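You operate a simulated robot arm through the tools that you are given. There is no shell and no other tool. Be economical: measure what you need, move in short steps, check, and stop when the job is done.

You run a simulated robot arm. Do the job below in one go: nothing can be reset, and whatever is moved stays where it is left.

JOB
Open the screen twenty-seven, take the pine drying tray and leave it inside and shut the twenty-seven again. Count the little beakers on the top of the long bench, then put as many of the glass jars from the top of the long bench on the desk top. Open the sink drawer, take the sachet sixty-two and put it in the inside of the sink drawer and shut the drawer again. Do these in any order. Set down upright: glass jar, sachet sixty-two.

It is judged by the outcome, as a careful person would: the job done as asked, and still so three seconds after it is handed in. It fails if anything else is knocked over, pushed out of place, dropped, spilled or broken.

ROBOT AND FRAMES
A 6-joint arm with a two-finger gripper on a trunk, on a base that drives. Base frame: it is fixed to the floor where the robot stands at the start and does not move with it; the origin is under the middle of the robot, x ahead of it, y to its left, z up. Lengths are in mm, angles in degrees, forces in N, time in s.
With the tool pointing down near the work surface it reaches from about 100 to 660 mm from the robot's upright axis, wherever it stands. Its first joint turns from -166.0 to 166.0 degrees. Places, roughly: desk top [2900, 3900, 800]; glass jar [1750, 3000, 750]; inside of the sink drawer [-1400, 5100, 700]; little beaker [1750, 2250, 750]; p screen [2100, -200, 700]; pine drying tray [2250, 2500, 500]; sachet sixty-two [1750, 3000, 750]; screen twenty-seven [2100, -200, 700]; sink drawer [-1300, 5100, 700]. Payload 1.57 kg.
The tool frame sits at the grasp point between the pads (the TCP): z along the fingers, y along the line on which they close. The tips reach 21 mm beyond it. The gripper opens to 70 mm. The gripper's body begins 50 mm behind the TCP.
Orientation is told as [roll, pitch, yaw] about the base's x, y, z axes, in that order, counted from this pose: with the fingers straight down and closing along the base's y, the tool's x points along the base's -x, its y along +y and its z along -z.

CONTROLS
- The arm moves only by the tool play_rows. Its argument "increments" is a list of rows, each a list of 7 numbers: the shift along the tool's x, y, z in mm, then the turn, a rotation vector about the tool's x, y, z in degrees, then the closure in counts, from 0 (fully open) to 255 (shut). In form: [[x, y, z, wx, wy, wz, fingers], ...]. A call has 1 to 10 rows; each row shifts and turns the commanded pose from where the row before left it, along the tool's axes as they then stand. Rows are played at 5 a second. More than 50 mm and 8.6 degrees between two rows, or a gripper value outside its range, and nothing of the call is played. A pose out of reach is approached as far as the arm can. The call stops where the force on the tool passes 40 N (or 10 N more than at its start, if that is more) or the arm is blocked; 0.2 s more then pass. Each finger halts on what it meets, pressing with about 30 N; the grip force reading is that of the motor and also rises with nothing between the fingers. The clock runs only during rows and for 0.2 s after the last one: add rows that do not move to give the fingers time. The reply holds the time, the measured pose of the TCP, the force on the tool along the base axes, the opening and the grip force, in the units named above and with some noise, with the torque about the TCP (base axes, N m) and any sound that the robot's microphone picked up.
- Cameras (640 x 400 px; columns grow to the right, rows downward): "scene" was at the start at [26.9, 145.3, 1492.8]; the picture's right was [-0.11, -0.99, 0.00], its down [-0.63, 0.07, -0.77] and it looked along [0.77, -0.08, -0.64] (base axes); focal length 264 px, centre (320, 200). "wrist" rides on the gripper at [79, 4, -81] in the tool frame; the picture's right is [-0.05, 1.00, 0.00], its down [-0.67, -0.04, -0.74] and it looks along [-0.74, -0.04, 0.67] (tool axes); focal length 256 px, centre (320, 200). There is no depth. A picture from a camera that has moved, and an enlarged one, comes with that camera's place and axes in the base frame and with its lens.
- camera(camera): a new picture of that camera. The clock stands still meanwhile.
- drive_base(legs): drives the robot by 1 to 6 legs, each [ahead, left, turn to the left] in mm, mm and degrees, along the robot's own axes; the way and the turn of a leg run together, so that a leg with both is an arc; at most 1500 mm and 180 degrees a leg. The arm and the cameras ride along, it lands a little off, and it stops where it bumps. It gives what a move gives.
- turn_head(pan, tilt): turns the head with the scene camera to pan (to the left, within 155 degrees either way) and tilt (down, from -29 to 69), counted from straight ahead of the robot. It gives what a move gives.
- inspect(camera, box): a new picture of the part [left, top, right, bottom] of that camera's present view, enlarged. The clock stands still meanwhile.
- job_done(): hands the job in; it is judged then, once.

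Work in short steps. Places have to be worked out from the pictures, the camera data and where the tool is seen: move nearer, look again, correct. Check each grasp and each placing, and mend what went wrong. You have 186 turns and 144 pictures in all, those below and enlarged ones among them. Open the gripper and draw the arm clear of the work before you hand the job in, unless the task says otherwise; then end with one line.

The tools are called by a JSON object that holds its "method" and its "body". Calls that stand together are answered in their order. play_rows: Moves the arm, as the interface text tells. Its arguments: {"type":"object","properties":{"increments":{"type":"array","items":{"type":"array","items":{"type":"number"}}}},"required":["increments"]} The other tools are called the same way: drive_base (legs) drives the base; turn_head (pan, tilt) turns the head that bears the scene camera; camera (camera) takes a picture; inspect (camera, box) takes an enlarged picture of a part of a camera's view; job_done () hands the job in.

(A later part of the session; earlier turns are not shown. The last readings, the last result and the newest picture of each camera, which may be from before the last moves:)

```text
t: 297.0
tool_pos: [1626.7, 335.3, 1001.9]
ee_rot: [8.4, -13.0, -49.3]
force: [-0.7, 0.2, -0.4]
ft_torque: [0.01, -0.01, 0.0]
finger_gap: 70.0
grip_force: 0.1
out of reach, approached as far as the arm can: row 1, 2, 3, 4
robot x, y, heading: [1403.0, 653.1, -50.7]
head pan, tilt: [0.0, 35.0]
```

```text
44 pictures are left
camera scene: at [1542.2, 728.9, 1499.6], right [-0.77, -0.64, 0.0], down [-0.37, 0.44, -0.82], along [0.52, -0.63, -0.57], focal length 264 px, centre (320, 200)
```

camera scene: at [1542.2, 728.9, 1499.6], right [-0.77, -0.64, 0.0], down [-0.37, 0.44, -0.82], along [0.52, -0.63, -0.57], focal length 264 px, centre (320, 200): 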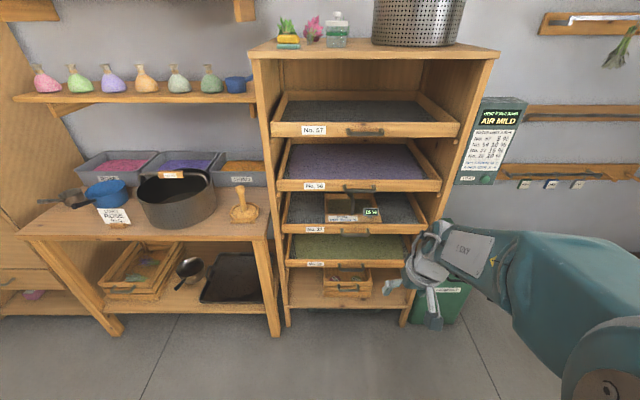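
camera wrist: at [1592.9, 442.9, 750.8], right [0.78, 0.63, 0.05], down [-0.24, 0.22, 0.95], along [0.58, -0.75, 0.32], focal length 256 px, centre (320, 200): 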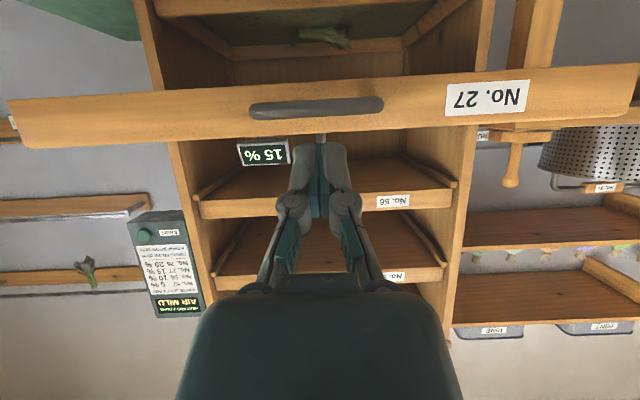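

Screen 27 is shut with the tray inside. Straighten the tool and drive into the centre aisle, checking the long bench's front side for beakers on the way.

{"method": "play_rows", "body": {"increments": [[0, 0, 0, 4.2, 6.5, 0, 0], [0, 0, 0, 4.2, 6.5, 0, 0], [0, 0, -20, 0, 0, 0, 0]]}}

{"method": "drive_base", "body": {"legs": [[0, 810, 0], [0, 0, 90], [0, 0, 90], [900, 0, 0]]}}

{"method": "turn_head", "body": {"pan": -75, "tilt": 35}}

{"method": "camera", "body": {"camera": "scene"}}

```text
t: 297.8
tool_pos: [1621.7, 334.2, 1019.5]
ee_rot: [8.8, -13.2, -49.4]
force: [0.4, -1.0, 0.8]
ft_torque: [-0.02, 0.04, 0.01]
finger_gap: 69.8
grip_force: 0.1
out of reach, approached as far as the arm can: row 1, 2
robot x, y, heading: [1402.0, 657.1, -51.0]
head pan, tilt: [0.0, 35.0]
```

```text
t: 314.0
tool_pos: [1282.1, 2211.7, 1020.0]
ee_rot: [8.8, -13.3, 128.4]
force: [-0.9, -0.7, 0.0]
ft_torque: [-0.01, 0.0, 0.01]
finger_gap: 70.0
grip_force: 0.1
robot x, y, heading: [1485.3, 1881.8, 127.1]
head pan, tilt: [0.0, 35.0]
```

```text
t: 315.5
tool_pos: [1280.8, 2211.7, 1020.8]
ee_rot: [8.9, -13.3, 128.4]
force: [-0.4, -0.1, -0.7]
ft_torque: [-0.01, -0.04, -0.02]
finger_gap: 70.2
grip_force: 0.1
robot x, y, heading: [1486.8, 1886.2, 127.2]
head pan, tilt: [-75.0, 35.0]
```

```text
43 pictures are left
camera scene: at [1453.6, 1813.1, 1499.7], right [0.79, -0.61, 0.0], down [-0.35, -0.45, -0.82], along [0.5, 0.65, -0.57], focal length 264 px, centre (320, 200)
```

scene: 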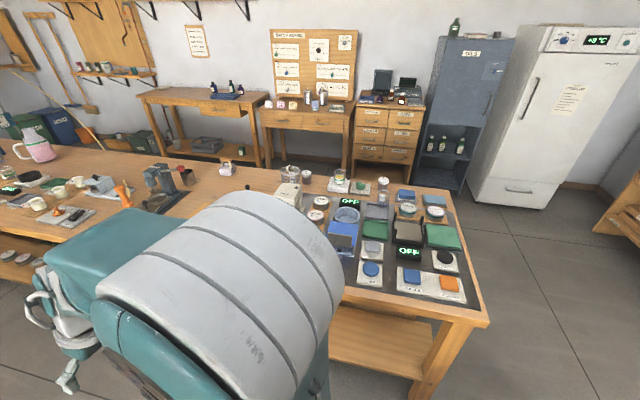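

{"method": "drive_base", "body": {"legs": [[700, 0, 2]]}}

{"method": "turn_head", "body": {"pan": -120, "tilt": 30}}

{"method": "camera", "body": {"camera": "scene"}}

{"method": "inspect", "body": {"camera": "scene", "box": [180, 130, 400, 268]}}

```text
t: 319.3
tool_pos: [834.9, 2753.5, 1020.2]
ee_rot: [8.8, -13.3, 130.4]
force: [-0.7, -0.8, 0.8]
ft_torque: [-0.01, -0.05, -0.01]
finger_gap: 70.2
grip_force: 0.1
robot x, y, heading: [1051.7, 2435.8, 129.3]
head pan, tilt: [-75.0, 35.0]
```

```text
t: 320.4
tool_pos: [835.0, 2753.8, 1020.1]
ee_rot: [8.8, -13.3, 130.5]
force: [0.0, 0.3, -0.5]
ft_torque: [-0.02, -0.01, 0.04]
finger_gap: 69.9
grip_force: 0.0
robot x, y, heading: [1051.7, 2434.4, 129.3]
head pan, tilt: [-120.0, 30.0]
```

```text
42 pictures are left
camera scene: at [1059.9, 2305.5, 1507.6], right [0.16, -0.99, 0.0], down [-0.49, -0.08, -0.87], along [0.85, 0.14, -0.5], focal length 264 px, centre (320, 200)
```

scene: 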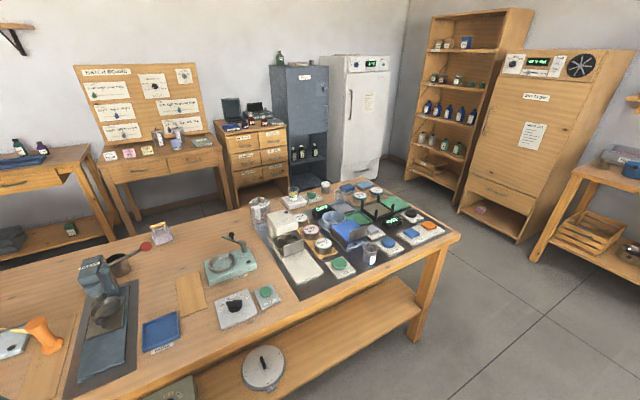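

```text
2.90 times, centred on (290, 199) of scene
camera zoom: at [1059.9, 2305.5, 1507.6], right [0.16, -0.99, 0.0], down [-0.49, -0.08, -0.87], along [0.85, 0.14, -0.5], focal length 764 px, centre (407, 203)
```

zoom: 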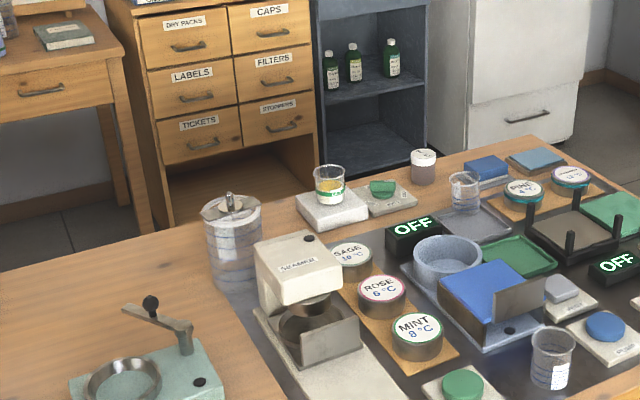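

{"method": "inspect", "body": {"camera": "scene", "box": [270, 170, 360, 226]}}

{"method": "drive_base", "body": {"legs": [[1100, 0, 0]]}}

{"method": "turn_head", "body": {"pan": -115, "tilt": 30}}

{"method": "camera", "body": {"camera": "scene"}}

{"method": "turn_head", "body": {"pan": 15, "tilt": 25}}

{"method": "camera", "body": {"camera": "scene"}}

```text
7.11 times, centred on (315, 198) of scene
camera zoom: at [1059.9, 2305.5, 1507.6], right [0.16, -0.99, 0.0], down [-0.49, -0.08, -0.87], along [0.85, 0.14, -0.5], focal length 1874 px, centre (356, 214)
```

zoom: 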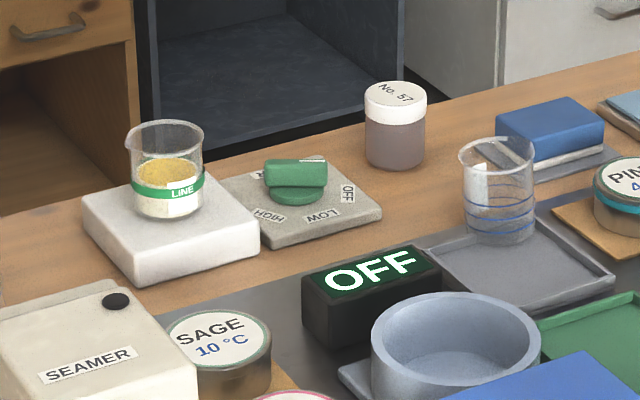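

```text
t: 326.1
tool_pos: [147.3, 3613.5, 1020.1]
ee_rot: [8.8, -13.3, 129.9]
force: [-0.2, -0.2, 0.0]
ft_torque: [0.0, -0.01, 0.01]
finger_gap: 70.0
grip_force: 0.1
robot x, y, heading: [361.8, 3291.1, 128.8]
head pan, tilt: [-120.0, 30.0]
```

```text
t: 326.8
tool_pos: [146.7, 3612.3, 1019.1]
ee_rot: [8.8, -13.3, 129.9]
force: [-0.7, -0.2, 0.2]
ft_torque: [0.0, -0.04, 0.02]
finger_gap: 69.9
grip_force: 0.1
robot x, y, heading: [360.7, 3288.9, 128.5]
head pan, tilt: [-115.0, 30.0]
```

```text
39 pictures are left
camera scene: at [364.3, 3169.1, 1507.6], right [0.24, -0.97, 0.0], down [-0.49, -0.12, -0.87], along [0.84, 0.2, -0.5], focal length 264 px, centre (320, 200)
```

scene: 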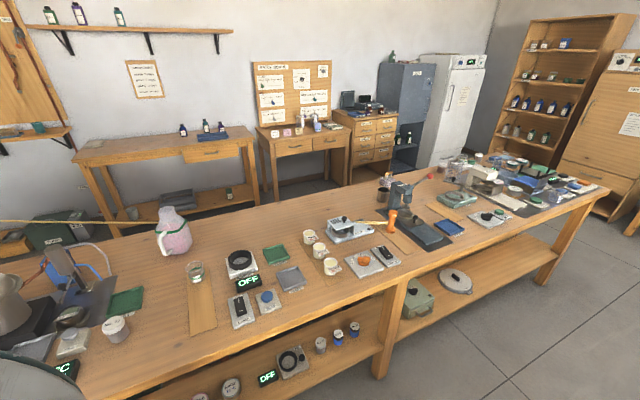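

```text
t: 328.9
tool_pos: [146.5, 3612.7, 1019.3]
ee_rot: [8.8, -13.2, 129.8]
force: [0.1, 0.8, 0.6]
ft_torque: [-0.02, 0.03, 0.0]
finger_gap: 69.8
grip_force: 0.1
robot x, y, heading: [360.4, 3287.8, 128.5]
head pan, tilt: [15.0, 25.0]
```

```text
38 pictures are left
camera scene: at [202.1, 3202.5, 1515.4], right [0.59, 0.8, 0.0], down [0.34, -0.25, -0.91], along [-0.73, 0.54, -0.42], focal length 264 px, centre (320, 200)
```

scene: 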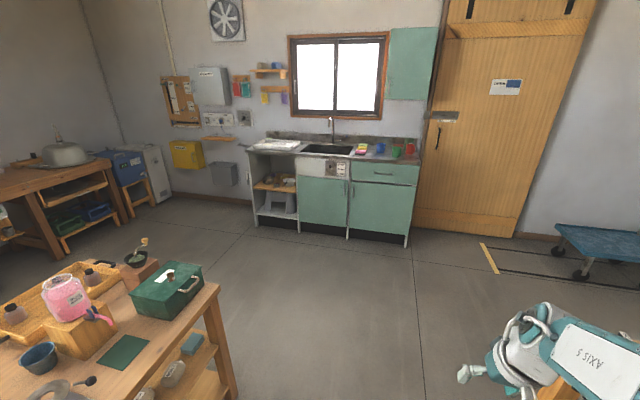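

There's another small glass item near the far end of the bench; inspect it.

{"method": "turn_head", "body": {"pan": -115, "tilt": 30}}

{"method": "inspect", "body": {"camera": "scene", "box": [150, 230, 280, 311]}}

{"method": "inspect", "body": {"camera": "scene", "box": [0, 230, 150, 370]}}

```text
t: 331.0
tool_pos: [146.4, 3612.7, 1019.4]
ee_rot: [8.9, -13.3, 129.7]
force: [-0.9, 0.6, -0.1]
ft_torque: [-0.02, -0.01, 0.01]
finger_gap: 69.9
grip_force: 0.1
robot x, y, heading: [360.5, 3290.3, 128.7]
head pan, tilt: [-115.0, 30.0]
```

```text
4.92 times, centred on (215, 270) of scene
camera zoom: at [364.2, 3169.1, 1507.6], right [0.24, -0.97, 0.0], down [-0.49, -0.12, -0.87], along [0.84, 0.2, -0.5], focal length 1297 px, centre (837, -147)
```

zoom: 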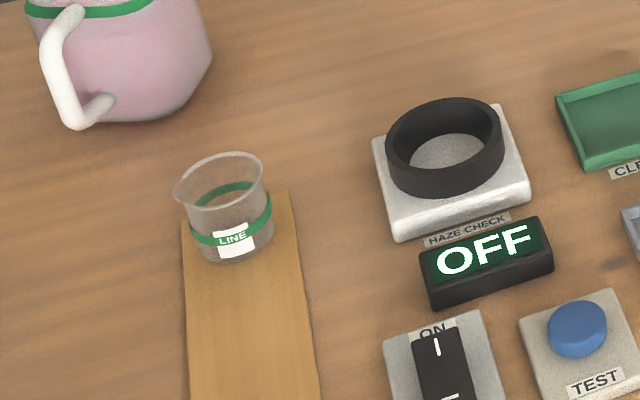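

```text
2.86 times, centred on (75, 300) of scene
camera zoom: at [364.2, 3169.1, 1507.6], right [0.24, -0.97, 0.0], down [-0.49, -0.12, -0.87], along [0.84, 0.2, -0.5], focal length 753 px, centre (1020, -86)
```

zoom: 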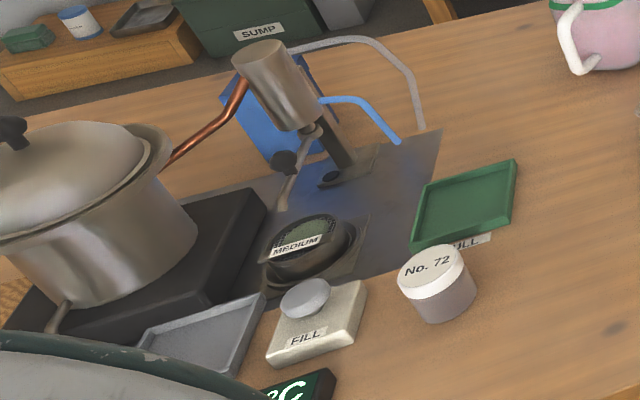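

Two little graduated beakers (the two LINE-banded vessels are a different kind, one on the stirrer, one here), and the given beaker location matches the graduated kind. Two jars moved is right. Now drive to the sink.

{"method": "drive_base", "body": {"legs": [[1400, 0, 0.7], [0, 150, 0]]}}

{"method": "play_rows", "body": {"increments": [[-40, 0, 0, 0, 0, 0, 0], [-40, 0, 20, 0, 0, 0, 0], [-40, 0, 20, 4.2, 6.5, 0, 0], [0, 0, 20, 4.2, 6.5, 0, 0], [0, 0, 0, 0, 0, 0, 0]]}}

{"method": "turn_head", "body": {"pan": 15, "tilt": 35}}

{"method": "camera", "body": {"camera": "scene"}}

```text
t: 338.8
tool_pos: [-833.1, 4594.8, 1020.1]
ee_rot: [8.9, -13.3, 130.2]
force: [-0.4, -0.2, 0.2]
ft_torque: [-0.04, 0.0, -0.01]
finger_gap: 70.1
grip_force: 0.1
robot x, y, heading: [-621.4, 4272.4, 129.2]
head pan, tilt: [-115.0, 30.0]
```

```text
t: 340.0
tool_pos: [-901.8, 4679.9, 961.2]
ee_rot: [10.7, -7.4, 130.9]
force: [0.3, -0.3, 0.4]
ft_torque: [-0.04, 0.07, -0.02]
finger_gap: 69.8
grip_force: 0.1
out of reach, approached as far as the arm can: row 2, 3, 4
robot x, y, heading: [-617.7, 4273.2, 128.9]
head pan, tilt: [-115.0, 30.0]
```

```text
t: 342.1
tool_pos: [-904.3, 4679.1, 961.8]
ee_rot: [10.7, -7.3, 131.0]
force: [0.1, 0.6, 0.5]
ft_torque: [-0.03, -0.03, 0.04]
finger_gap: 70.1
grip_force: 0.0
robot x, y, heading: [-616.6, 4273.7, 129.1]
head pan, tilt: [15.0, 35.0]
```

```text
35 pictures are left
camera scene: at [-773.2, 4181.3, 1499.6], right [0.59, 0.81, 0.0], down [0.47, -0.34, -0.82], along [-0.66, 0.48, -0.57], focal length 264 px, centre (320, 200)
```

scene: 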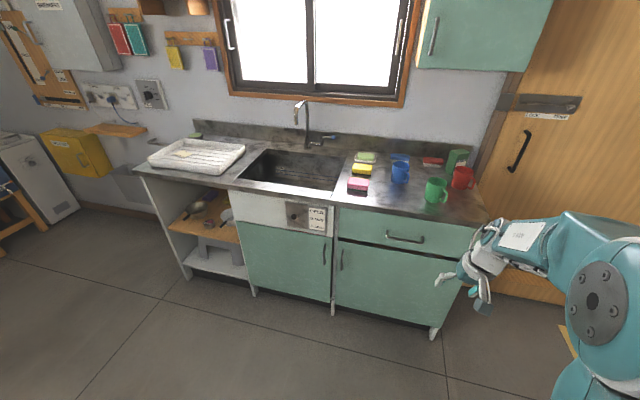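

The drawer and handle (≈(-1225,4958,727)) are visible. The wrist is flipped (joint near its limit, tool leaning left); I'll unwind it in this free space by circling the tool through left → up → straight.

{"method": "play_rows", "body": {"increments": [[0, 0, 0, 0, -8.5, 0, 0], [0, 0, 0, 0, -8.5, 0, 0], [0, 0, 0, 0, -8.5, 0, 0], [0, 0, 0, 0, -8.5, 0, 0], [0, 0, 0, 0, -8.5, 0, 0], [0, 0, 0, 0, -8.5, 0, 0], [0, 0, 0, 0, -8.5, 0, 0], [0, 0, 0, -8.2, 0, -2.5, 0], [0, 0, 0, -8.2, 0, -2.3, 0], [0, 0, 0, -8.2, 0, -2.3, 0]]}}

{"method": "play_rows", "body": {"increments": [[0, 0, 0, 0, -8.5, 0, 0], [0, 0, 0, 0, -8.5, 0, 0], [0, 0, 0, 0, -8.5, 0, 0], [0, 0, 0, 0, -8.5, 0, 0], [0, 0, 0, 0, -8.5, 0, 0], [0, 0, 0, 8, 0, -2.8, 0], [0, 0, 0, 8, 0, -2.8, 0], [0, 0, 0, 8, 0, -2.8, 0], [0, 0, 0, 0, 0, 0, 0]]}}

{"method": "camera", "body": {"camera": "scene"}}

```text
t: 344.3
tool_pos: [-903.5, 4678.5, 963.2]
ee_rot: [36.3, -68.3, 124.2]
force: [0.1, -0.4, -0.6]
ft_torque: [0.01, 0.0, -0.01]
finger_gap: 70.0
grip_force: 0.1
robot x, y, heading: [-621.7, 4273.1, 129.2]
head pan, tilt: [15.0, 35.0]
```

```text
t: 346.3
tool_pos: [-905.7, 4678.0, 962.8]
ee_rot: [142.9, -67.0, -13.0]
force: [-0.4, 0.3, 0.3]
ft_torque: [0.01, -0.02, 0.03]
finger_gap: 69.8
grip_force: 0.0
robot x, y, heading: [-617.8, 4273.8, 129.0]
head pan, tilt: [15.0, 35.0]
```

```text
34 pictures are left
camera scene: at [-773.4, 4181.1, 1499.6], right [0.59, 0.81, 0.0], down [0.47, -0.34, -0.82], along [-0.66, 0.48, -0.57], focal length 264 px, centre (320, 200)
```

scene: 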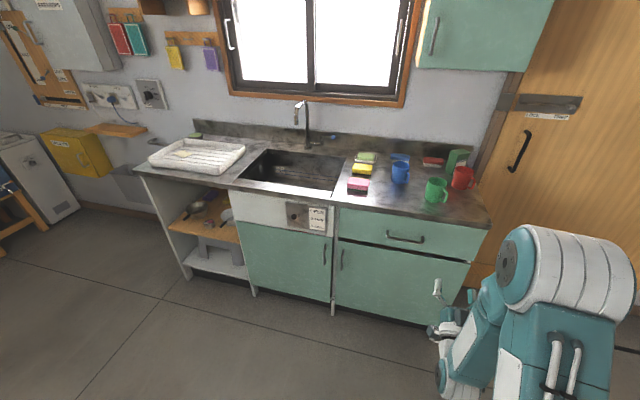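

Now bring the tool straight down through the forearm axis and see whether it reaches vertical properly.

{"method": "play_rows", "body": {"increments": [[0, 0, 0, 0, 0, -7.3, 0], [0, 0, 0, 0, 0, -7.3, 0], [0, 0, 0, 0, 8.5, 0, 0], [0, 0, 0, 0, 8.5, 0, 0], [0, 0, 0, 0, 8.5, 0, 0], [0, 0, 0, 0, 8.5, 0, 0], [0, 0, 0, 0, 8.5, 0, 0], [0, 0, 0, 0, 8.5, 0, 0], [0, 0, 0, 0, 8.5, 0, 0], [0, 0, 0, 0, 8.5, 0, 0]]}}

{"method": "play_rows", "body": {"increments": [[0, 0, 0, 0, 8.5, 0, 0], [0, 0, 0, 0, 8.5, 0, 0], [0, 0, 0, 0, 8.5, 0, 0], [0, 0, 0, 0, 8.5, 0, 0], [0, 0, 0, 0, 5, 0, 0]]}}

```text
t: 348.5
tool_pos: [-905.4, 4678.0, 961.3]
ee_rot: [0.3, -41.9, 127.8]
force: [-0.3, 1.0, -1.0]
ft_torque: [0.04, 0.0, -0.04]
finger_gap: 70.2
grip_force: 0.1
robot x, y, heading: [-616.3, 4274.6, 129.0]
head pan, tilt: [15.0, 35.0]
```

```text
t: 349.7
tool_pos: [-905.3, 4679.2, 962.2]
ee_rot: [-0.2, -1.1, 127.7]
force: [-1.1, 0.6, -0.1]
ft_torque: [-0.03, -0.02, -0.01]
finger_gap: 70.0
grip_force: 0.0
out of reach, approached as far as the arm can: row 1
robot x, y, heading: [-620.3, 4273.1, 129.0]
head pan, tilt: [15.0, 35.0]
```

The wrist is unwound. Now roll the fingers 90°, tilt 65° forward and lower towards handle height, then align the base with the handle.

{"method": "play_rows", "body": {"increments": [[0, 0, 40, 0, 0, 8.5, 0], [0, 0, 40, 0, 0, 8.5, 0], [0, 0, 40, 0, 0, 8.5, 0], [0, 0, 40, 0, 0, 8.5, 0], [0, 0, 25, 0, 0, 8.5, 0], [0, 0, 0, 0, 0, 8.5, 0], [0, 0, 0, 0, 0, 8.5, 0], [0, 0, 0, 0, 0, 8.5, 0], [0, 0, 0, 0, 0, 8.5, 0], [0, 0, 0, 0, 0, 8.5, 0]]}}

{"method": "play_rows", "body": {"increments": [[0, 0, 0, 0, 0, 5, 0], [0, 0, 0, -8.3, 0, 0, 0], [0, 0, 0, -8.3, 0, 0, 0], [0, 0, 0, -8.3, 0, 0, 0], [0, 0, 0, -8.3, 0, 0, 0], [0, 0, 0, -8.3, 0, 0, 0], [0, 0, 0, -8.3, 0, 0, 0], [0, 0, 0, -8.3, 0, 0, 0], [0, 0, 0, -8.3, 0, 0, 0]]}}

{"method": "drive_base", "body": {"legs": [[220, 66, -0.6]]}}

{"method": "camera", "body": {"camera": "wrist"}}

{"method": "camera", "body": {"camera": "scene"}}

```text
t: 351.9
tool_pos: [-905.0, 4680.2, 777.2]
ee_rot: [1.2, -0.3, 42.5]
force: [-0.3, 0.7, -0.5]
ft_torque: [0.02, 0.01, -0.01]
finger_gap: 70.1
grip_force: 0.1
robot x, y, heading: [-616.9, 4272.5, 128.8]
head pan, tilt: [15.0, 35.0]
```

```text
t: 353.9
tool_pos: [-906.8, 4682.4, 777.0]
ee_rot: [67.6, -0.2, 37.6]
force: [0.2, 0.1, 0.2]
ft_torque: [0.01, -0.01, -0.02]
finger_gap: 70.0
grip_force: 0.1
robot x, y, heading: [-618.5, 4272.4, 128.9]
head pan, tilt: [15.0, 35.0]
```

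```text
t: 355.7
tool_pos: [-1089.6, 4818.4, 777.3]
ee_rot: [67.6, -0.2, 37.0]
force: [-0.3, 0.5, -0.6]
ft_torque: [-0.01, 0.01, 0.05]
finger_gap: 70.2
grip_force: 0.0
robot x, y, heading: [-807.9, 4401.6, 128.2]
head pan, tilt: [15.0, 35.0]
```

```text
33 pictures are left
camera wrist: at [-1110.4, 4712.2, 812.3], right [-0.19, 0.33, 0.92], down [0.95, -0.16, 0.25], along [0.23, 0.93, -0.29], focal length 256 px, centre (320, 200)
```

wrist: 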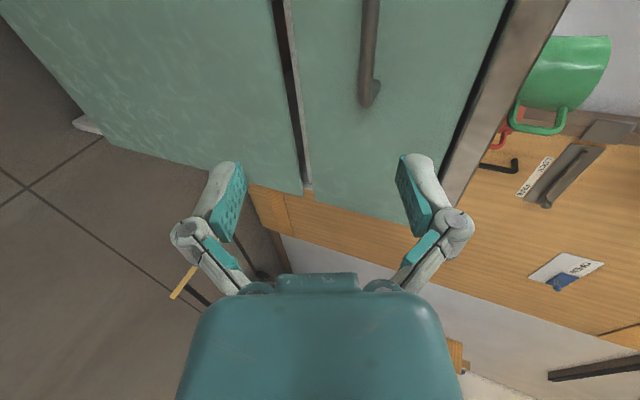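

```text
32 pictures are left
camera scene: at [-962.2, 4316.5, 1499.9], right [0.6, 0.8, 0.0], down [0.46, -0.34, -0.82], along [-0.66, 0.49, -0.57], focal length 264 px, centre (320, 200)
```

scene: 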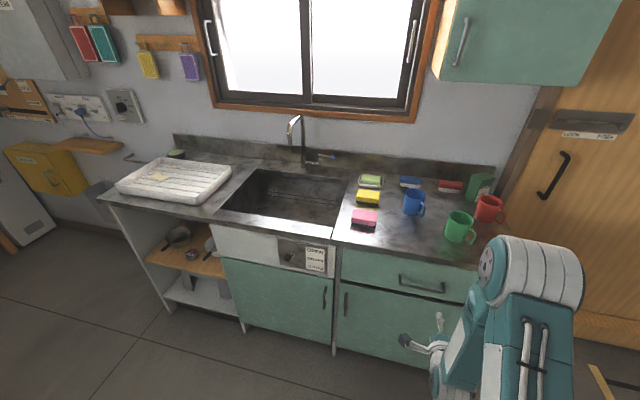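

Triangulated handle centre ≈(-1213,4940,751). Approach three quarters of the way and look.

{"method": "play_rows", "body": {"increments": [[8, 10, 41, 0, 0, 0, 0], [8, 10, 41, 0, 0, 0, 0], [8, 10, 41, 0, 0, 0, 0], [0, 0, 0, 0, 0, 0, 0]]}}

{"method": "camera", "body": {"camera": "wrist"}}

```text
t: 356.7
tool_pos: [-1185.1, 4902.3, 758.9]
ee_rot: [67.6, -0.2, 37.0]
force: [-0.1, 0.2, 0.0]
ft_torque: [0.01, 0.0, -0.02]
finger_gap: 69.8
grip_force: 0.0
robot x, y, heading: [-808.1, 4406.1, 128.7]
head pan, tilt: [15.0, 35.0]
```

```text
31 pictures are left
camera wrist: at [-1206.2, 4796.8, 794.0], right [-0.19, 0.33, 0.92], down [0.95, -0.16, 0.25], along [0.23, 0.93, -0.29], focal length 256 px, centre (320, 200)
```

wrist: 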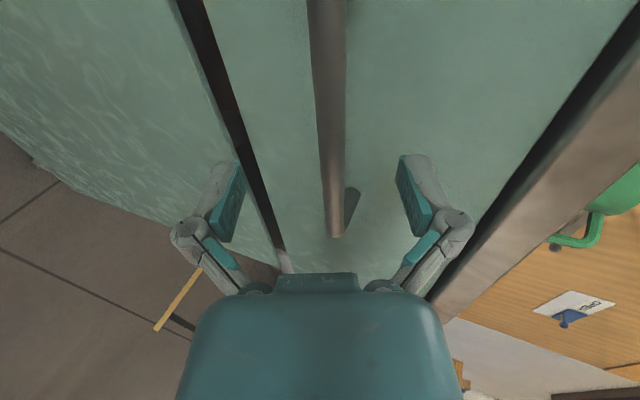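

{"method": "play_rows", "body": {"increments": [[0, 6, 19, 0, 0, 0, 0], [0, 5, 17, 0, 0, 0, 0], [0, 0, 0, 0, 0, 0, 0]]}}

{"method": "camera", "body": {"camera": "wrist"}}

```text
t: 357.3
tool_pos: [-1205.5, 4928.2, 757.7]
ee_rot: [67.8, -0.3, 37.0]
force: [3.7, -5.5, 3.9]
ft_torque: [0.21, 0.2, 0.03]
finger_gap: 70.5
grip_force: 0.1
robot x, y, heading: [-812.3, 4404.9, 128.1]
head pan, tilt: [15.0, 35.0]
stopped in row 2: the force on the tool passed its limit at 54 N (the readings are from after the stop); the commanded pose is now the measured one
```

```text
30 pictures are left
camera wrist: at [-1224.9, 4821.7, 792.1], right [-0.19, 0.33, 0.92], down [0.95, -0.16, 0.25], along [0.23, 0.93, -0.29], focal length 256 px, centre (320, 200)
```

wrist: 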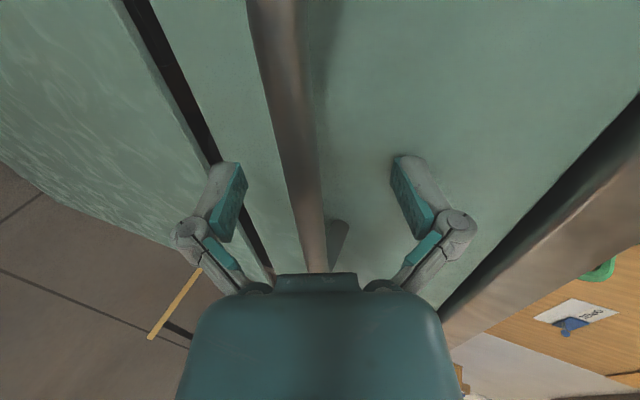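

Fingertips just touch the drawer front; the bar is between the fingers. Back off 4 mm, shift and close.

{"method": "play_rows", "body": {"increments": [[0, -5, -5, 0, 0, 0, 0], [0, 0, 0, 0, 0, 0, 150], [0, 0, 0, 0, 0, 0, 255], [0, 0, 0, 0, 0, 0, 255], [0, 0, 0, 0, 0, 0, 255]]}}

{"method": "camera", "body": {"camera": "wrist"}}

```text
t: 358.5
tool_pos: [-1201.3, 4923.8, 754.4]
ee_rot: [67.7, -0.2, 37.0]
force: [-2.4, 4.0, -1.5]
ft_torque: [0.21, -0.19, 0.17]
finger_gap: 12.6
grip_force: 31.7
robot x, y, heading: [-808.9, 4401.1, 128.2]
head pan, tilt: [15.0, 35.0]
```

```text
29 pictures are left
camera wrist: at [-1221.4, 4817.6, 789.2], right [-0.19, 0.33, 0.92], down [0.95, -0.16, 0.25], along [0.23, 0.93, -0.29], focal length 256 px, centre (320, 200)
```

wrist: 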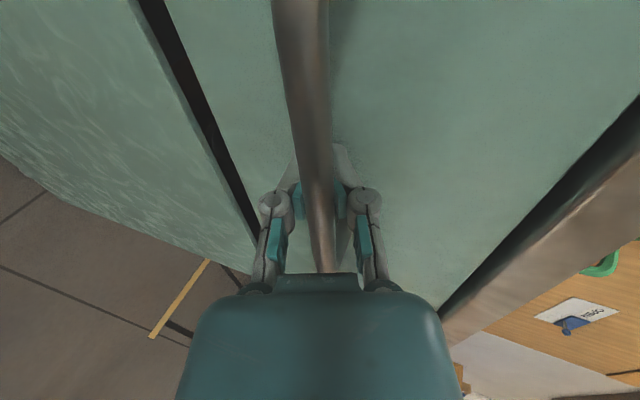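

Handle gripped. Pull the drawer by driving back.

{"method": "drive_base", "body": {"legs": [[-240, 0, 0]]}}

{"method": "camera", "body": {"camera": "scene"}}

```text
t: 360.2
tool_pos: [-1056.5, 4738.5, 755.0]
ee_rot: [67.6, 0.0, 37.2]
force: [10.5, 8.3, -10.5]
ft_torque: [0.31, -0.13, -0.25]
finger_gap: 11.5
grip_force: 32.1
robot x, y, heading: [-661.9, 4221.7, 128.6]
head pan, tilt: [15.0, 35.0]
```

```text
28 pictures are left
camera scene: at [-817.0, 4133.5, 1499.8], right [0.59, 0.8, 0.0], down [0.46, -0.34, -0.82], along [-0.66, 0.48, -0.58], focal length 264 px, centre (320, 200)
```

scene: 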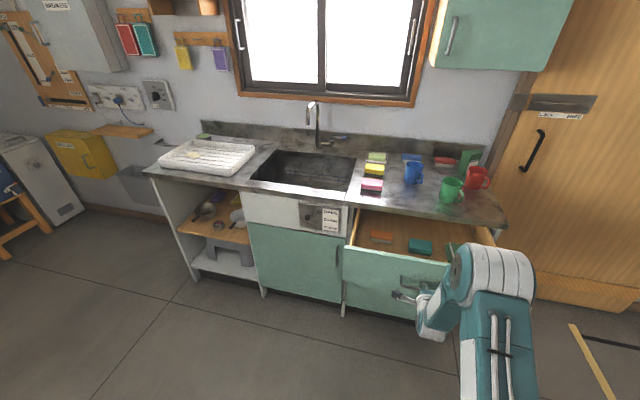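

Drawer open ~235 mm. Pull 50 mm more, release and back off.

{"method": "drive_base", "body": {"legs": [[-50, 0, 0]]}}

{"method": "play_rows", "body": {"increments": [[0, 0, 0, 0, 0, 0, 120], [0, 0, 0, 0, 0, 0, 0], [0, 0, 0, 0, 0, 0, 0], [0, -15, -37, 0, 0, 0, 0], [0, -15, -37, 0, 0, 0, 0], [0, 0, 0, 0, 0, 0, 0]]}}

{"method": "drive_base", "body": {"legs": [[-150, 0, 0]]}}

{"method": "camera", "body": {"camera": "scene"}}

```text
t: 361.1
tool_pos: [-1024.4, 4699.9, 753.4]
ee_rot: [67.5, -0.3, 37.1]
force: [6.6, 3.8, -13.2]
ft_torque: [0.31, -0.11, -0.17]
finger_gap: 11.4
grip_force: 31.9
robot x, y, heading: [-633.6, 4183.8, 128.4]
head pan, tilt: [15.0, 35.0]
```

```text
t: 362.5
tool_pos: [-975.5, 4636.0, 755.0]
ee_rot: [67.7, -0.2, 37.1]
force: [0.4, 0.1, 0.2]
ft_torque: [0.01, 0.0, 0.0]
finger_gap: 69.9
grip_force: 0.0
robot x, y, heading: [-634.5, 4182.8, 128.5]
head pan, tilt: [15.0, 35.0]
```

```text
t: 363.9
tool_pos: [-882.5, 4517.8, 754.6]
ee_rot: [67.8, -0.2, 36.9]
force: [0.3, 0.6, -0.3]
ft_torque: [0.0, -0.03, 0.02]
finger_gap: 69.7
grip_force: 0.1
robot x, y, heading: [-538.4, 4064.0, 128.6]
head pan, tilt: [15.0, 35.0]
```

```text
27 pictures are left
camera scene: at [-694.3, 3975.2, 1499.6], right [0.59, 0.8, 0.0], down [0.46, -0.34, -0.82], along [-0.66, 0.49, -0.57], focal length 264 px, centre (320, 200)
```

scene: 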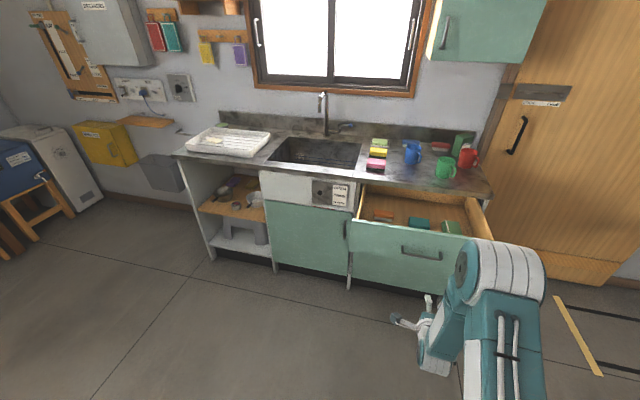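

{"method": "inspect", "body": {"camera": "scene", "box": [340, 165, 500, 275]}}

```text
3.64 times, centred on (420, 220) of scene
camera zoom: at [-694.3, 3975.2, 1499.6], right [0.59, 0.8, 0.0], down [0.46, -0.34, -0.82], along [-0.66, 0.49, -0.57], focal length 958 px, centre (-44, 127)
```

zoom: 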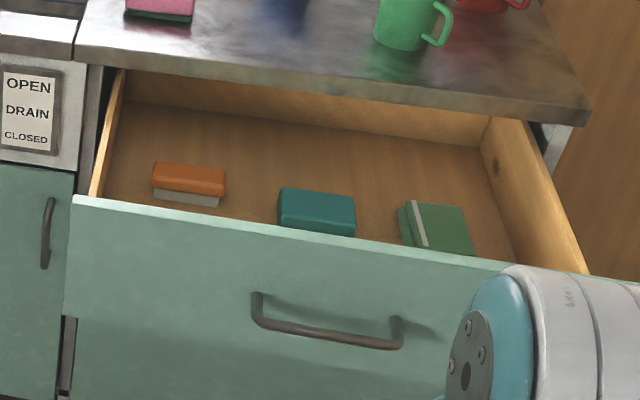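

Drawer open; three sponges toward the back, the front part seems free. Return the tool to vertical (fingers now closing fore-aft, which suits the sachet's crosswise handle), raise it.

{"method": "play_rows", "body": {"increments": [[0, 0, 0, 8.4, 0, 0, 0], [0, 0, 0, 8.4, 0, 0, 0], [0, 0, 0, 8.4, 0, 0, 0], [0, 0, 0, 8.4, 0, 0, 0], [0, 0, 0, 8.4, 0, 0, 0], [0, 0, 0, 8.4, 0, 0, 0], [0, 0, 0, 8.4, 0, 0, 0], [0, 0, 0, 8.4, 0, 0, 0], [0, -45, 0, 0, 0, 0, 0], [0, -45, 0, 0, 0, 0, 0]]}}

{"method": "play_rows", "body": {"increments": [[0, -45, -20, 0, 0, 0, 0], [0, 0, -50, 0, 0, 0, 0], [0, 0, -50, 0, 0, 0, 0], [0, 0, -50, 0, 0, 0, 0], [0, 0, -50, 0, 0, 0, 0], [0, 0, -50, 0, 0, 0, 0], [0, 0, -20, 0, 0, 0, 0]]}}

```text
t: 366.1
tool_pos: [-828.4, 4445.8, 755.1]
ee_rot: [0.5, -0.2, 37.1]
force: [-0.2, -0.3, 0.0]
ft_torque: [-0.01, -0.01, 0.01]
finger_gap: 69.8
grip_force: 0.1
robot x, y, heading: [-537.7, 4063.4, 128.3]
head pan, tilt: [15.0, 35.0]
```

```text
t: 367.7
tool_pos: [-798.7, 4409.1, 1044.4]
ee_rot: [0.5, -0.2, 37.1]
force: [-0.5, -0.5, 0.6]
ft_torque: [-0.02, -0.01, 0.03]
finger_gap: 70.1
grip_force: 0.0
robot x, y, heading: [-538.5, 4061.6, 128.4]
head pan, tilt: [15.0, 35.0]
```

Drive back along the centre aisle, round the bench end, and into the rear aisle to the sachet.

{"method": "drive_base", "body": {"legs": [[0, -110, 1], [-1500, 0, 0], [-1500, 0, 0], [-920, 0, 0], [0, -1000, 0], [0, -780, 0]]}}

```text
t: 396.0
tool_pos: [3131.2, 2557.2, 1044.0]
ee_rot: [0.5, -0.3, 37.5]
force: [-0.8, 0.2, 0.0]
ft_torque: [-0.01, 0.02, -0.04]
finger_gap: 69.9
grip_force: 0.1
robot x, y, heading: [3396.7, 2218.6, 128.8]
head pan, tilt: [15.0, 35.0]
```

{"method": "drive_base", "body": {"legs": [[1500, 0, 0], [140, 0, 0], [0, 0, 92]]}}

{"method": "turn_head", "body": {"pan": 0, "tilt": 45}}

{"method": "camera", "body": {"camera": "scene"}}

{"method": "camera", "body": {"camera": "wrist"}}

```text
t: 408.3
tool_pos: [2029.4, 3205.2, 1044.3]
ee_rot: [0.4, -0.2, 130.7]
force: [0.1, -0.2, -0.1]
ft_torque: [0.0, 0.01, -0.03]
finger_gap: 69.9
grip_force: 0.1
robot x, y, heading: [2356.8, 3485.0, -138.0]
head pan, tilt: [15.0, 35.0]
```

```text
t: 409.1
tool_pos: [2029.4, 3205.0, 1043.9]
ee_rot: [0.5, -0.2, 130.6]
force: [0.4, 0.0, -0.1]
ft_torque: [-0.04, -0.03, 0.02]
finger_gap: 70.0
grip_force: 0.1
robot x, y, heading: [2353.5, 3484.0, -137.6]
head pan, tilt: [0.0, 45.0]
```

```text
25 pictures are left
camera scene: at [2444.4, 3355.5, 1484.8], right [-0.67, 0.74, 0.0], down [0.52, 0.47, -0.71], along [-0.52, -0.47, -0.71], focal length 264 px, centre (320, 200)
```

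scene: 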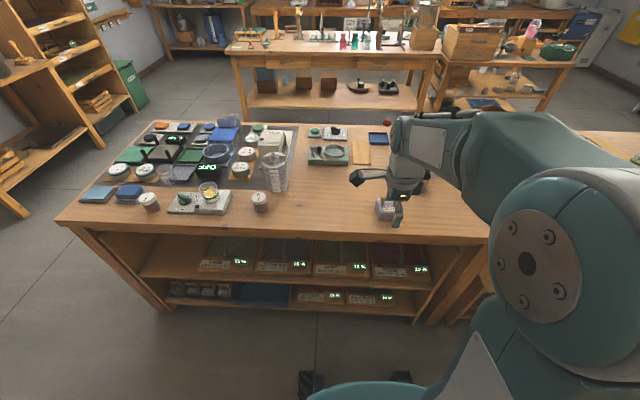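

```text
24 pictures are left
camera wrist: at [2077.5, 3143.0, 1125.2], right [-0.79, -0.61, 0.01], down [-0.4, 0.53, 0.75], along [-0.46, 0.59, -0.66], focal length 256 px, centre (320, 200)
```

wrist: 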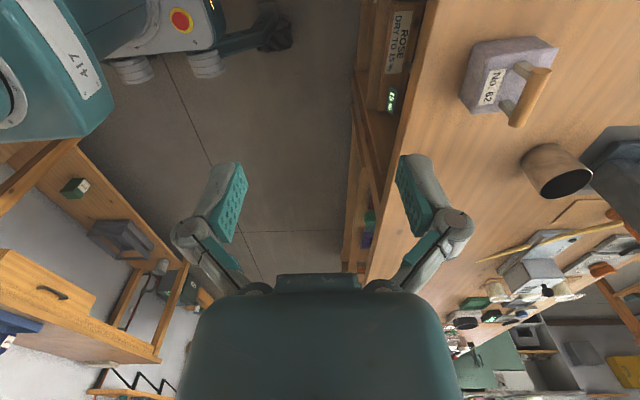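

The sachet's bar is about 215 mm forward and 58 mm right of the TCP, lying crosswise. Drive nearer and position above.

{"method": "drive_base", "body": {"legs": [[150, -64, 0]]}}

{"method": "play_rows", "body": {"increments": [[0, 32, 0, 0, 0, 0, 0], [0, 32, 0, 0, 0, 0, 0], [0, 0, 45, 0, 0, 0, 0], [0, 0, 45, 0, 0, 0, 0], [0, 0, 0, 0, 0, 0, 0]]}}

{"method": "camera", "body": {"camera": "wrist"}}

```text
t: 410.5
tool_pos: [1879.7, 3151.4, 1043.9]
ee_rot: [0.6, -0.2, 130.9]
force: [-0.4, 0.4, 0.0]
ft_torque: [-0.01, 0.0, 0.0]
finger_gap: 69.9
grip_force: 0.1
robot x, y, heading: [2206.4, 3433.6, -137.6]
head pan, tilt: [0.0, 45.0]
```

```text
t: 411.7
tool_pos: [1829.9, 3109.9, 956.8]
ee_rot: [0.4, -0.2, 131.0]
force: [1.1, 0.2, 0.1]
ft_torque: [0.02, 0.02, 0.0]
finger_gap: 70.0
grip_force: 0.0
robot x, y, heading: [2205.0, 3439.0, -137.7]
head pan, tilt: [0.0, 45.0]
```

```text
23 pictures are left
camera wrist: at [1878.6, 3049.5, 1036.8], right [-0.79, -0.61, 0.01], down [-0.4, 0.53, 0.75], along [-0.46, 0.59, -0.66], focal length 256 px, centre (320, 200)
```

wrist: 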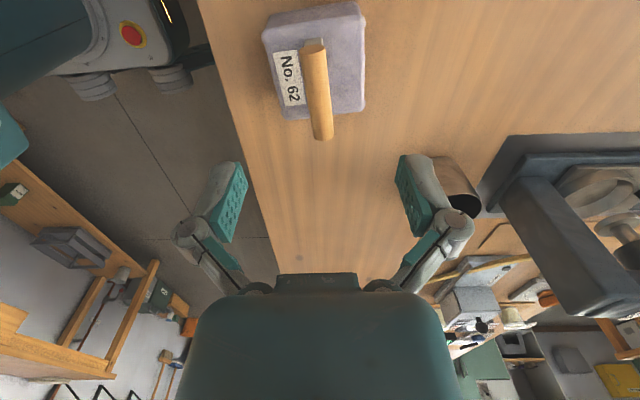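

Bar centre is right under the TCP at z≈869. Descend and grip.

{"method": "play_rows", "body": {"increments": [[2, -1, 40, 0, 0, 0, 0], [0, 0, 30, 0, 0, 0, 0], [0, 0, 14, 0, 0, 0, 0], [0, 0, 0, 0, 0, 0, 150], [0, 0, 0, 0, 0, 0, 255], [0, 0, 0, 0, 0, 0, 255], [0, 0, 0, 0, 0, 0, 255]]}}

{"method": "camera", "body": {"camera": "wrist"}}

```text
t: 413.3
tool_pos: [1831.5, 3108.7, 871.8]
ee_rot: [0.6, -0.2, 131.0]
force: [0.6, -0.1, 10.5]
ft_torque: [0.26, 0.26, -0.02]
finger_gap: 13.7
grip_force: 29.7
robot x, y, heading: [2201.0, 3438.4, -137.5]
head pan, tilt: [0.0, 45.0]
```

```text
22 pictures are left
camera wrist: at [1879.6, 3047.2, 952.9], right [-0.79, -0.61, 0.01], down [-0.4, 0.53, 0.75], along [-0.46, 0.59, -0.66], focal length 256 px, centre (320, 200)
```

wrist: 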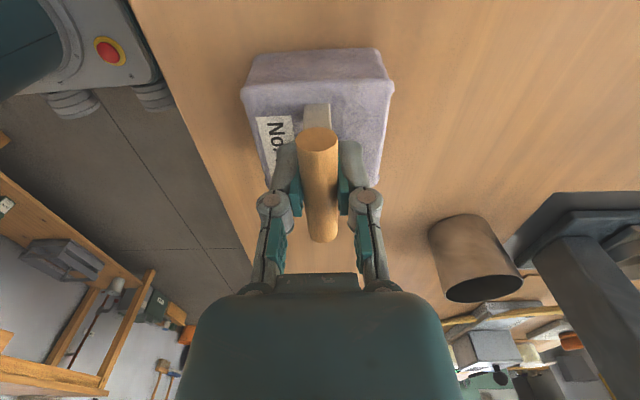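

Sachet gripped. Lift, retract, and carry it back to the sink by the same route.

{"method": "play_rows", "body": {"increments": [[0, 0, -20, 0, 0, 0, 255], [0, 0, -50, 0, 0, 0, 255], [0, 0, -50, 0, 0, 0, 255], [0, 0, -50, 0, 0, 0, 255], [0, -35, -10, 0, 0, 0, 255], [0, -35, 0, 0, 0, 0, 255], [0, 0, 0, 0, 0, 0, 255]]}}

{"method": "drive_base", "body": {"legs": [[-150, 0, 0], [0, 0, -93.2], [-1500, 0, 0], [-210, 0, 0]]}}

```text
t: 414.9
tool_pos: [1887.4, 3153.7, 1049.8]
ee_rot: [0.5, -0.2, 131.0]
force: [0.3, -0.8, -1.1]
ft_torque: [-0.05, 0.01, 0.01]
finger_gap: 13.4
grip_force: 30.7
robot x, y, heading: [2203.1, 3436.9, -137.9]
head pan, tilt: [0.0, 45.0]
```

```text
t: 428.5
tool_pos: [3147.5, 2546.8, 1050.9]
ee_rot: [0.5, -0.2, 38.0]
force: [-0.6, -0.2, -0.8]
ft_torque: [-0.01, -0.03, 0.01]
finger_gap: 13.5
grip_force: 30.0
robot x, y, heading: [3410.8, 2212.9, 129.3]
head pan, tilt: [0.0, 45.0]
```

{"method": "drive_base", "body": {"legs": [[0, 1000, 0], [0, 800, 0], [1500, 0, 0], [1500, 0, 0], [935, 0, 0]]}}

{"method": "turn_head", "body": {"pan": 8, "tilt": 42}}

{"method": "camera", "body": {"camera": "scene"}}

```text
t: 456.2
tool_pos: [-894.0, 4288.7, 1050.5]
ee_rot: [0.5, -0.2, 41.1]
force: [-0.2, 0.8, -0.5]
ft_torque: [-0.03, 0.02, 0.02]
finger_gap: 13.3
grip_force: 30.1
robot x, y, heading: [-608.1, 3966.9, 132.4]
head pan, tilt: [0.0, 45.0]
```

```text
t: 456.9
tool_pos: [-893.3, 4287.9, 1050.2]
ee_rot: [0.6, -0.3, 41.0]
force: [-1.0, 0.8, -0.5]
ft_torque: [0.01, 0.02, -0.01]
finger_gap: 13.3
grip_force: 30.5
robot x, y, heading: [-609.3, 3965.4, 132.0]
head pan, tilt: [8.0, 42.0]
```

```text
21 pictures are left
camera scene: at [-750.2, 3874.0, 1489.1], right [0.64, 0.77, 0.0], down [0.52, -0.43, -0.74], along [-0.57, 0.47, -0.67], focal length 264 px, centre (320, 200)
```

scene: 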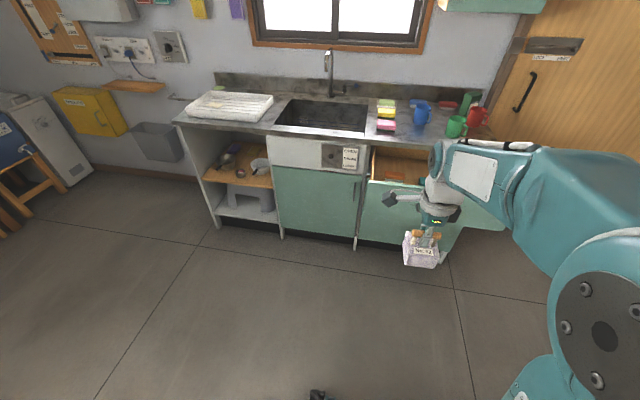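

Correct heading and lateral offset, and approach the open drawer, staying high.

{"method": "drive_base", "body": {"legs": [[0, 0, -3.7], [0, -125, 0], [400, 0, 0]]}}

{"method": "turn_head", "body": {"pan": 8, "tilt": 55}}

{"method": "camera", "body": {"camera": "scene"}}

{"method": "camera", "body": {"camera": "wrist"}}

```text
t: 460.7
tool_pos: [-1032.2, 4694.1, 1050.1]
ee_rot: [0.5, -0.2, 37.6]
force: [-1.1, 0.3, -0.6]
ft_torque: [0.02, -0.02, 0.0]
finger_gap: 13.4
grip_force: 30.2
robot x, y, heading: [-766.5, 4362.0, 129.0]
head pan, tilt: [8.0, 42.0]
```

```text
t: 461.4
tool_pos: [-1031.5, 4695.9, 1050.0]
ee_rot: [0.6, -0.2, 37.6]
force: [0.2, 0.2, -0.7]
ft_torque: [-0.01, -0.01, 0.0]
finger_gap: 13.2
grip_force: 30.4
robot x, y, heading: [-768.4, 4360.1, 128.9]
head pan, tilt: [8.0, 55.0]
```

```text
20 pictures are left
camera scene: at [-903.3, 4267.2, 1471.4], right [0.68, 0.73, 0.0], down [0.6, -0.56, -0.57], along [-0.42, 0.39, -0.82], focal length 264 px, centre (320, 200)
```

scene: 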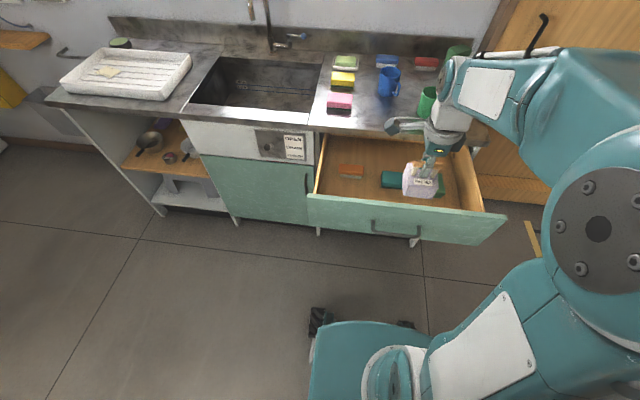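

```text
19 pictures are left
camera wrist: at [-1096.8, 4650.8, 1131.1], right [-0.57, 0.82, 0.01], down [0.55, 0.37, 0.75], along [0.61, 0.43, -0.66], focal length 256 px, centre (320, 200)
```

wrist: 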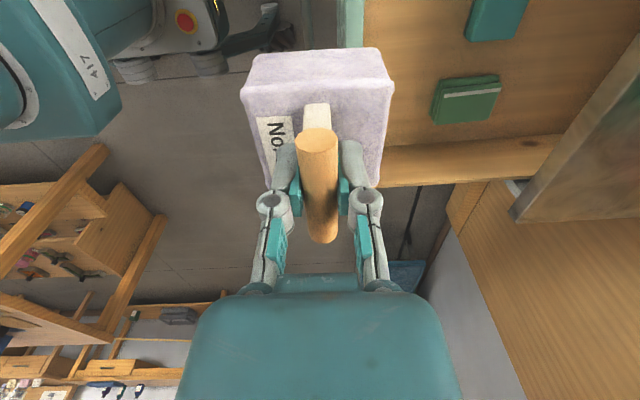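

The drawer's front strip (e1 −4335…−4485) is clear of the sponges; I'll place the sachet there, between the orange and teal sponges laterally.

{"method": "drive_base", "body": {"legs": [[60, 47, 0]]}}

{"method": "play_rows", "body": {"increments": [[0, 35, 0, 0, 0, 0, 255], [0, 34, 0, 0, 0, 0, 255], [0, 0, 30, 0, 0, 0, 255], [0, 0, 0, 0, 0, 0, 255]]}}

{"method": "camera", "body": {"camera": "wrist"}}

{"method": "inspect", "body": {"camera": "scene", "box": [280, 60, 520, 260]}}

```text
t: 462.5
tool_pos: [-1090.2, 4723.2, 1049.0]
ee_rot: [0.5, 0.4, 37.4]
force: [0.0, 0.5, 0.3]
ft_torque: [-0.01, 0.01, -0.02]
finger_gap: 13.6
grip_force: 30.6
robot x, y, heading: [-840.1, 4380.1, 128.8]
head pan, tilt: [8.0, 55.0]
```

```text
t: 463.5
tool_pos: [-1144.3, 4769.6, 1020.1]
ee_rot: [0.5, -0.5, 37.5]
force: [-0.4, -0.7, -1.1]
ft_torque: [0.02, -0.03, 0.02]
finger_gap: 13.1
grip_force: 30.1
robot x, y, heading: [-839.5, 4378.9, 128.8]
head pan, tilt: [8.0, 55.0]
```

```text
18 pictures are left
camera wrist: at [-1210.6, 4725.2, 1100.9], right [-0.57, 0.82, 0.01], down [0.55, 0.37, 0.75], along [0.61, 0.43, -0.66], focal length 256 px, centre (320, 200)
```

wrist: 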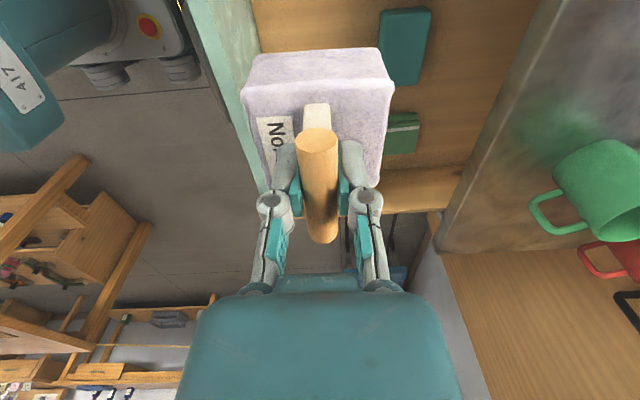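

```text
2.00 times, centred on (400, 160) of scene
camera zoom: at [-977.5, 4283.8, 1470.8], right [0.68, 0.73, 0.0], down [0.6, -0.56, -0.57], along [-0.42, 0.39, -0.82], focal length 527 px, centre (160, 280)
```

zoom: 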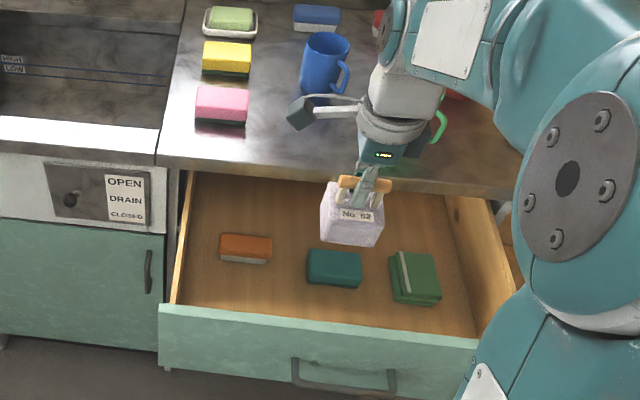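

Clear to lower. Descend in stages into the drawer.

{"method": "play_rows", "body": {"increments": [[0, 0, 45, 0, 0, 0, 255], [0, 0, 45, 0, 0, 0, 255], [0, 0, 40, 0, 0, 0, 255], [0, 0, 30, 0, 0, 0, 255], [0, 0, 20, 0, 0, 0, 255], [0, 0, 10, 0, 0, 0, 255], [0, 0, 0, 0, 0, 0, 255]]}}

{"method": "inspect", "body": {"camera": "scene", "box": [280, 60, 520, 260]}}

```text
t: 465.1
tool_pos: [-1139.3, 4775.2, 830.1]
ee_rot: [0.5, -0.1, 37.5]
force: [-0.5, -0.6, -1.0]
ft_torque: [-0.05, -0.03, 0.01]
finger_gap: 13.5
grip_force: 29.8
robot x, y, heading: [-836.7, 4382.7, 128.9]
head pan, tilt: [8.0, 55.0]
```

```text
2.00 times, centred on (400, 160) of scene
camera zoom: at [-972.8, 4288.0, 1471.3], right [0.68, 0.73, 0.0], down [0.6, -0.56, -0.57], along [-0.42, 0.39, -0.82], focal length 527 px, centre (160, 280)
```

zoom: 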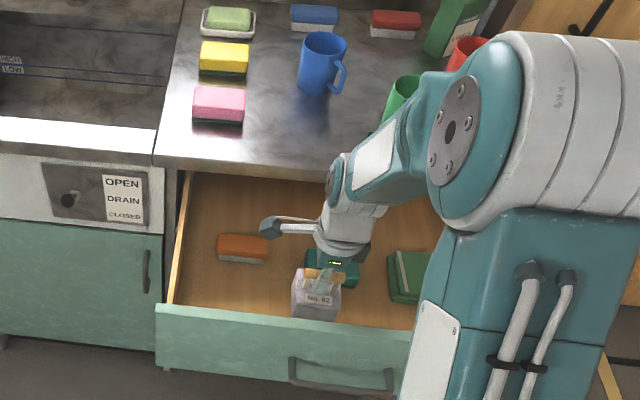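

{"method": "play_rows", "body": {"increments": [[0, 0, 8, 0, 0, 0, 255], [0, 0, 8, 0, 0, 0, 255], [0, 0, 5, 0, 0, 0, 255], [0, 0, 4, 0, 0, 0, 255], [0, 0, 3, 0, 0, 0, 255], [0, 0, 3, 0, 0, 0, 255], [0, 0, 2, 0, 0, 0, 255], [0, 0, 2, 0, 0, 0, 255], [0, 0, 2, 0, 0, 0, 255]]}}

```text
t: 467.1
tool_pos: [-1141.3, 4774.3, 793.9]
ee_rot: [0.5, -0.2, 37.6]
force: [-0.4, 0.5, -1.0]
ft_torque: [-0.02, -0.05, 0.02]
finger_gap: 13.6
grip_force: 30.0
robot x, y, heading: [-837.7, 4384.7, 129.1]
head pan, tilt: [8.0, 55.0]
```

{"method": "play_rows", "body": {"increments": [[0, 0, 2, 0, 0, 0, 255], [0, 0, 2, 0, 0, 0, 255], [0, 0, 2, 0, 0, 0, 255], [0, 0, 2, 0, 0, 0, 255], [0, 0, 2, 0, 0, 0, 255], [0, 0, 2, 0, 0, 0, 255], [0, 0, 2, 0, 0, 0, 255], [0, 0, 2, 0, 0, 0, 255]]}}

{"method": "inspect", "body": {"camera": "scene", "box": [280, 60, 520, 260]}}

```text
t: 468.9
tool_pos: [-1143.1, 4775.0, 778.6]
ee_rot: [0.5, -0.2, 37.5]
force: [-0.4, 0.1, -0.5]
ft_torque: [-0.03, -0.01, 0.03]
finger_gap: 13.4
grip_force: 30.3
robot x, y, heading: [-839.9, 4379.2, 129.0]
head pan, tilt: [8.0, 55.0]
```

```text
2.00 times, centred on (400, 160) of scene
camera zoom: at [-972.6, 4288.3, 1471.4], right [0.68, 0.73, 0.0], down [0.6, -0.56, -0.57], along [-0.42, 0.39, -0.82], focal length 527 px, centre (160, 280)
```

zoom: 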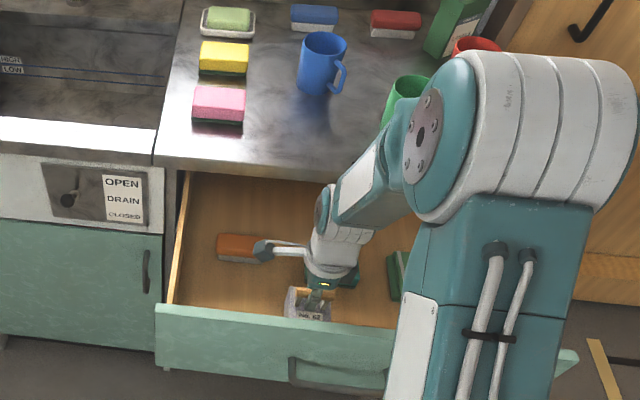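

Still no contact; keep lowering by 2 mm steps.

{"method": "play_rows", "body": {"increments": [[0, 0, 2, 0, 0, 0, 255], [0, 0, 2, 0, 0, 0, 255], [0, 0, 2, 0, 0, 0, 255], [0, 0, 2, 0, 0, 0, 255], [0, 0, 2, 0, 0, 0, 255], [0, 0, 2, 0, 0, 0, 255], [0, 0, 2, 0, 0, 0, 255], [0, 0, 2, 0, 0, 0, 255], [0, 0, 2, 0, 0, 0, 255], [0, 0, 2, 0, 0, 0, 255]]}}

```text
t: 471.1
tool_pos: [-1142.0, 4774.0, 758.1]
ee_rot: [0.6, -0.2, 37.5]
force: [1.5, -0.9, 23.4]
ft_torque: [-0.11, -0.11, 0.03]
finger_gap: 15.9
grip_force: 29.7
robot x, y, heading: [-838.5, 4384.1, 129.0]
head pan, tilt: [8.0, 55.0]
```

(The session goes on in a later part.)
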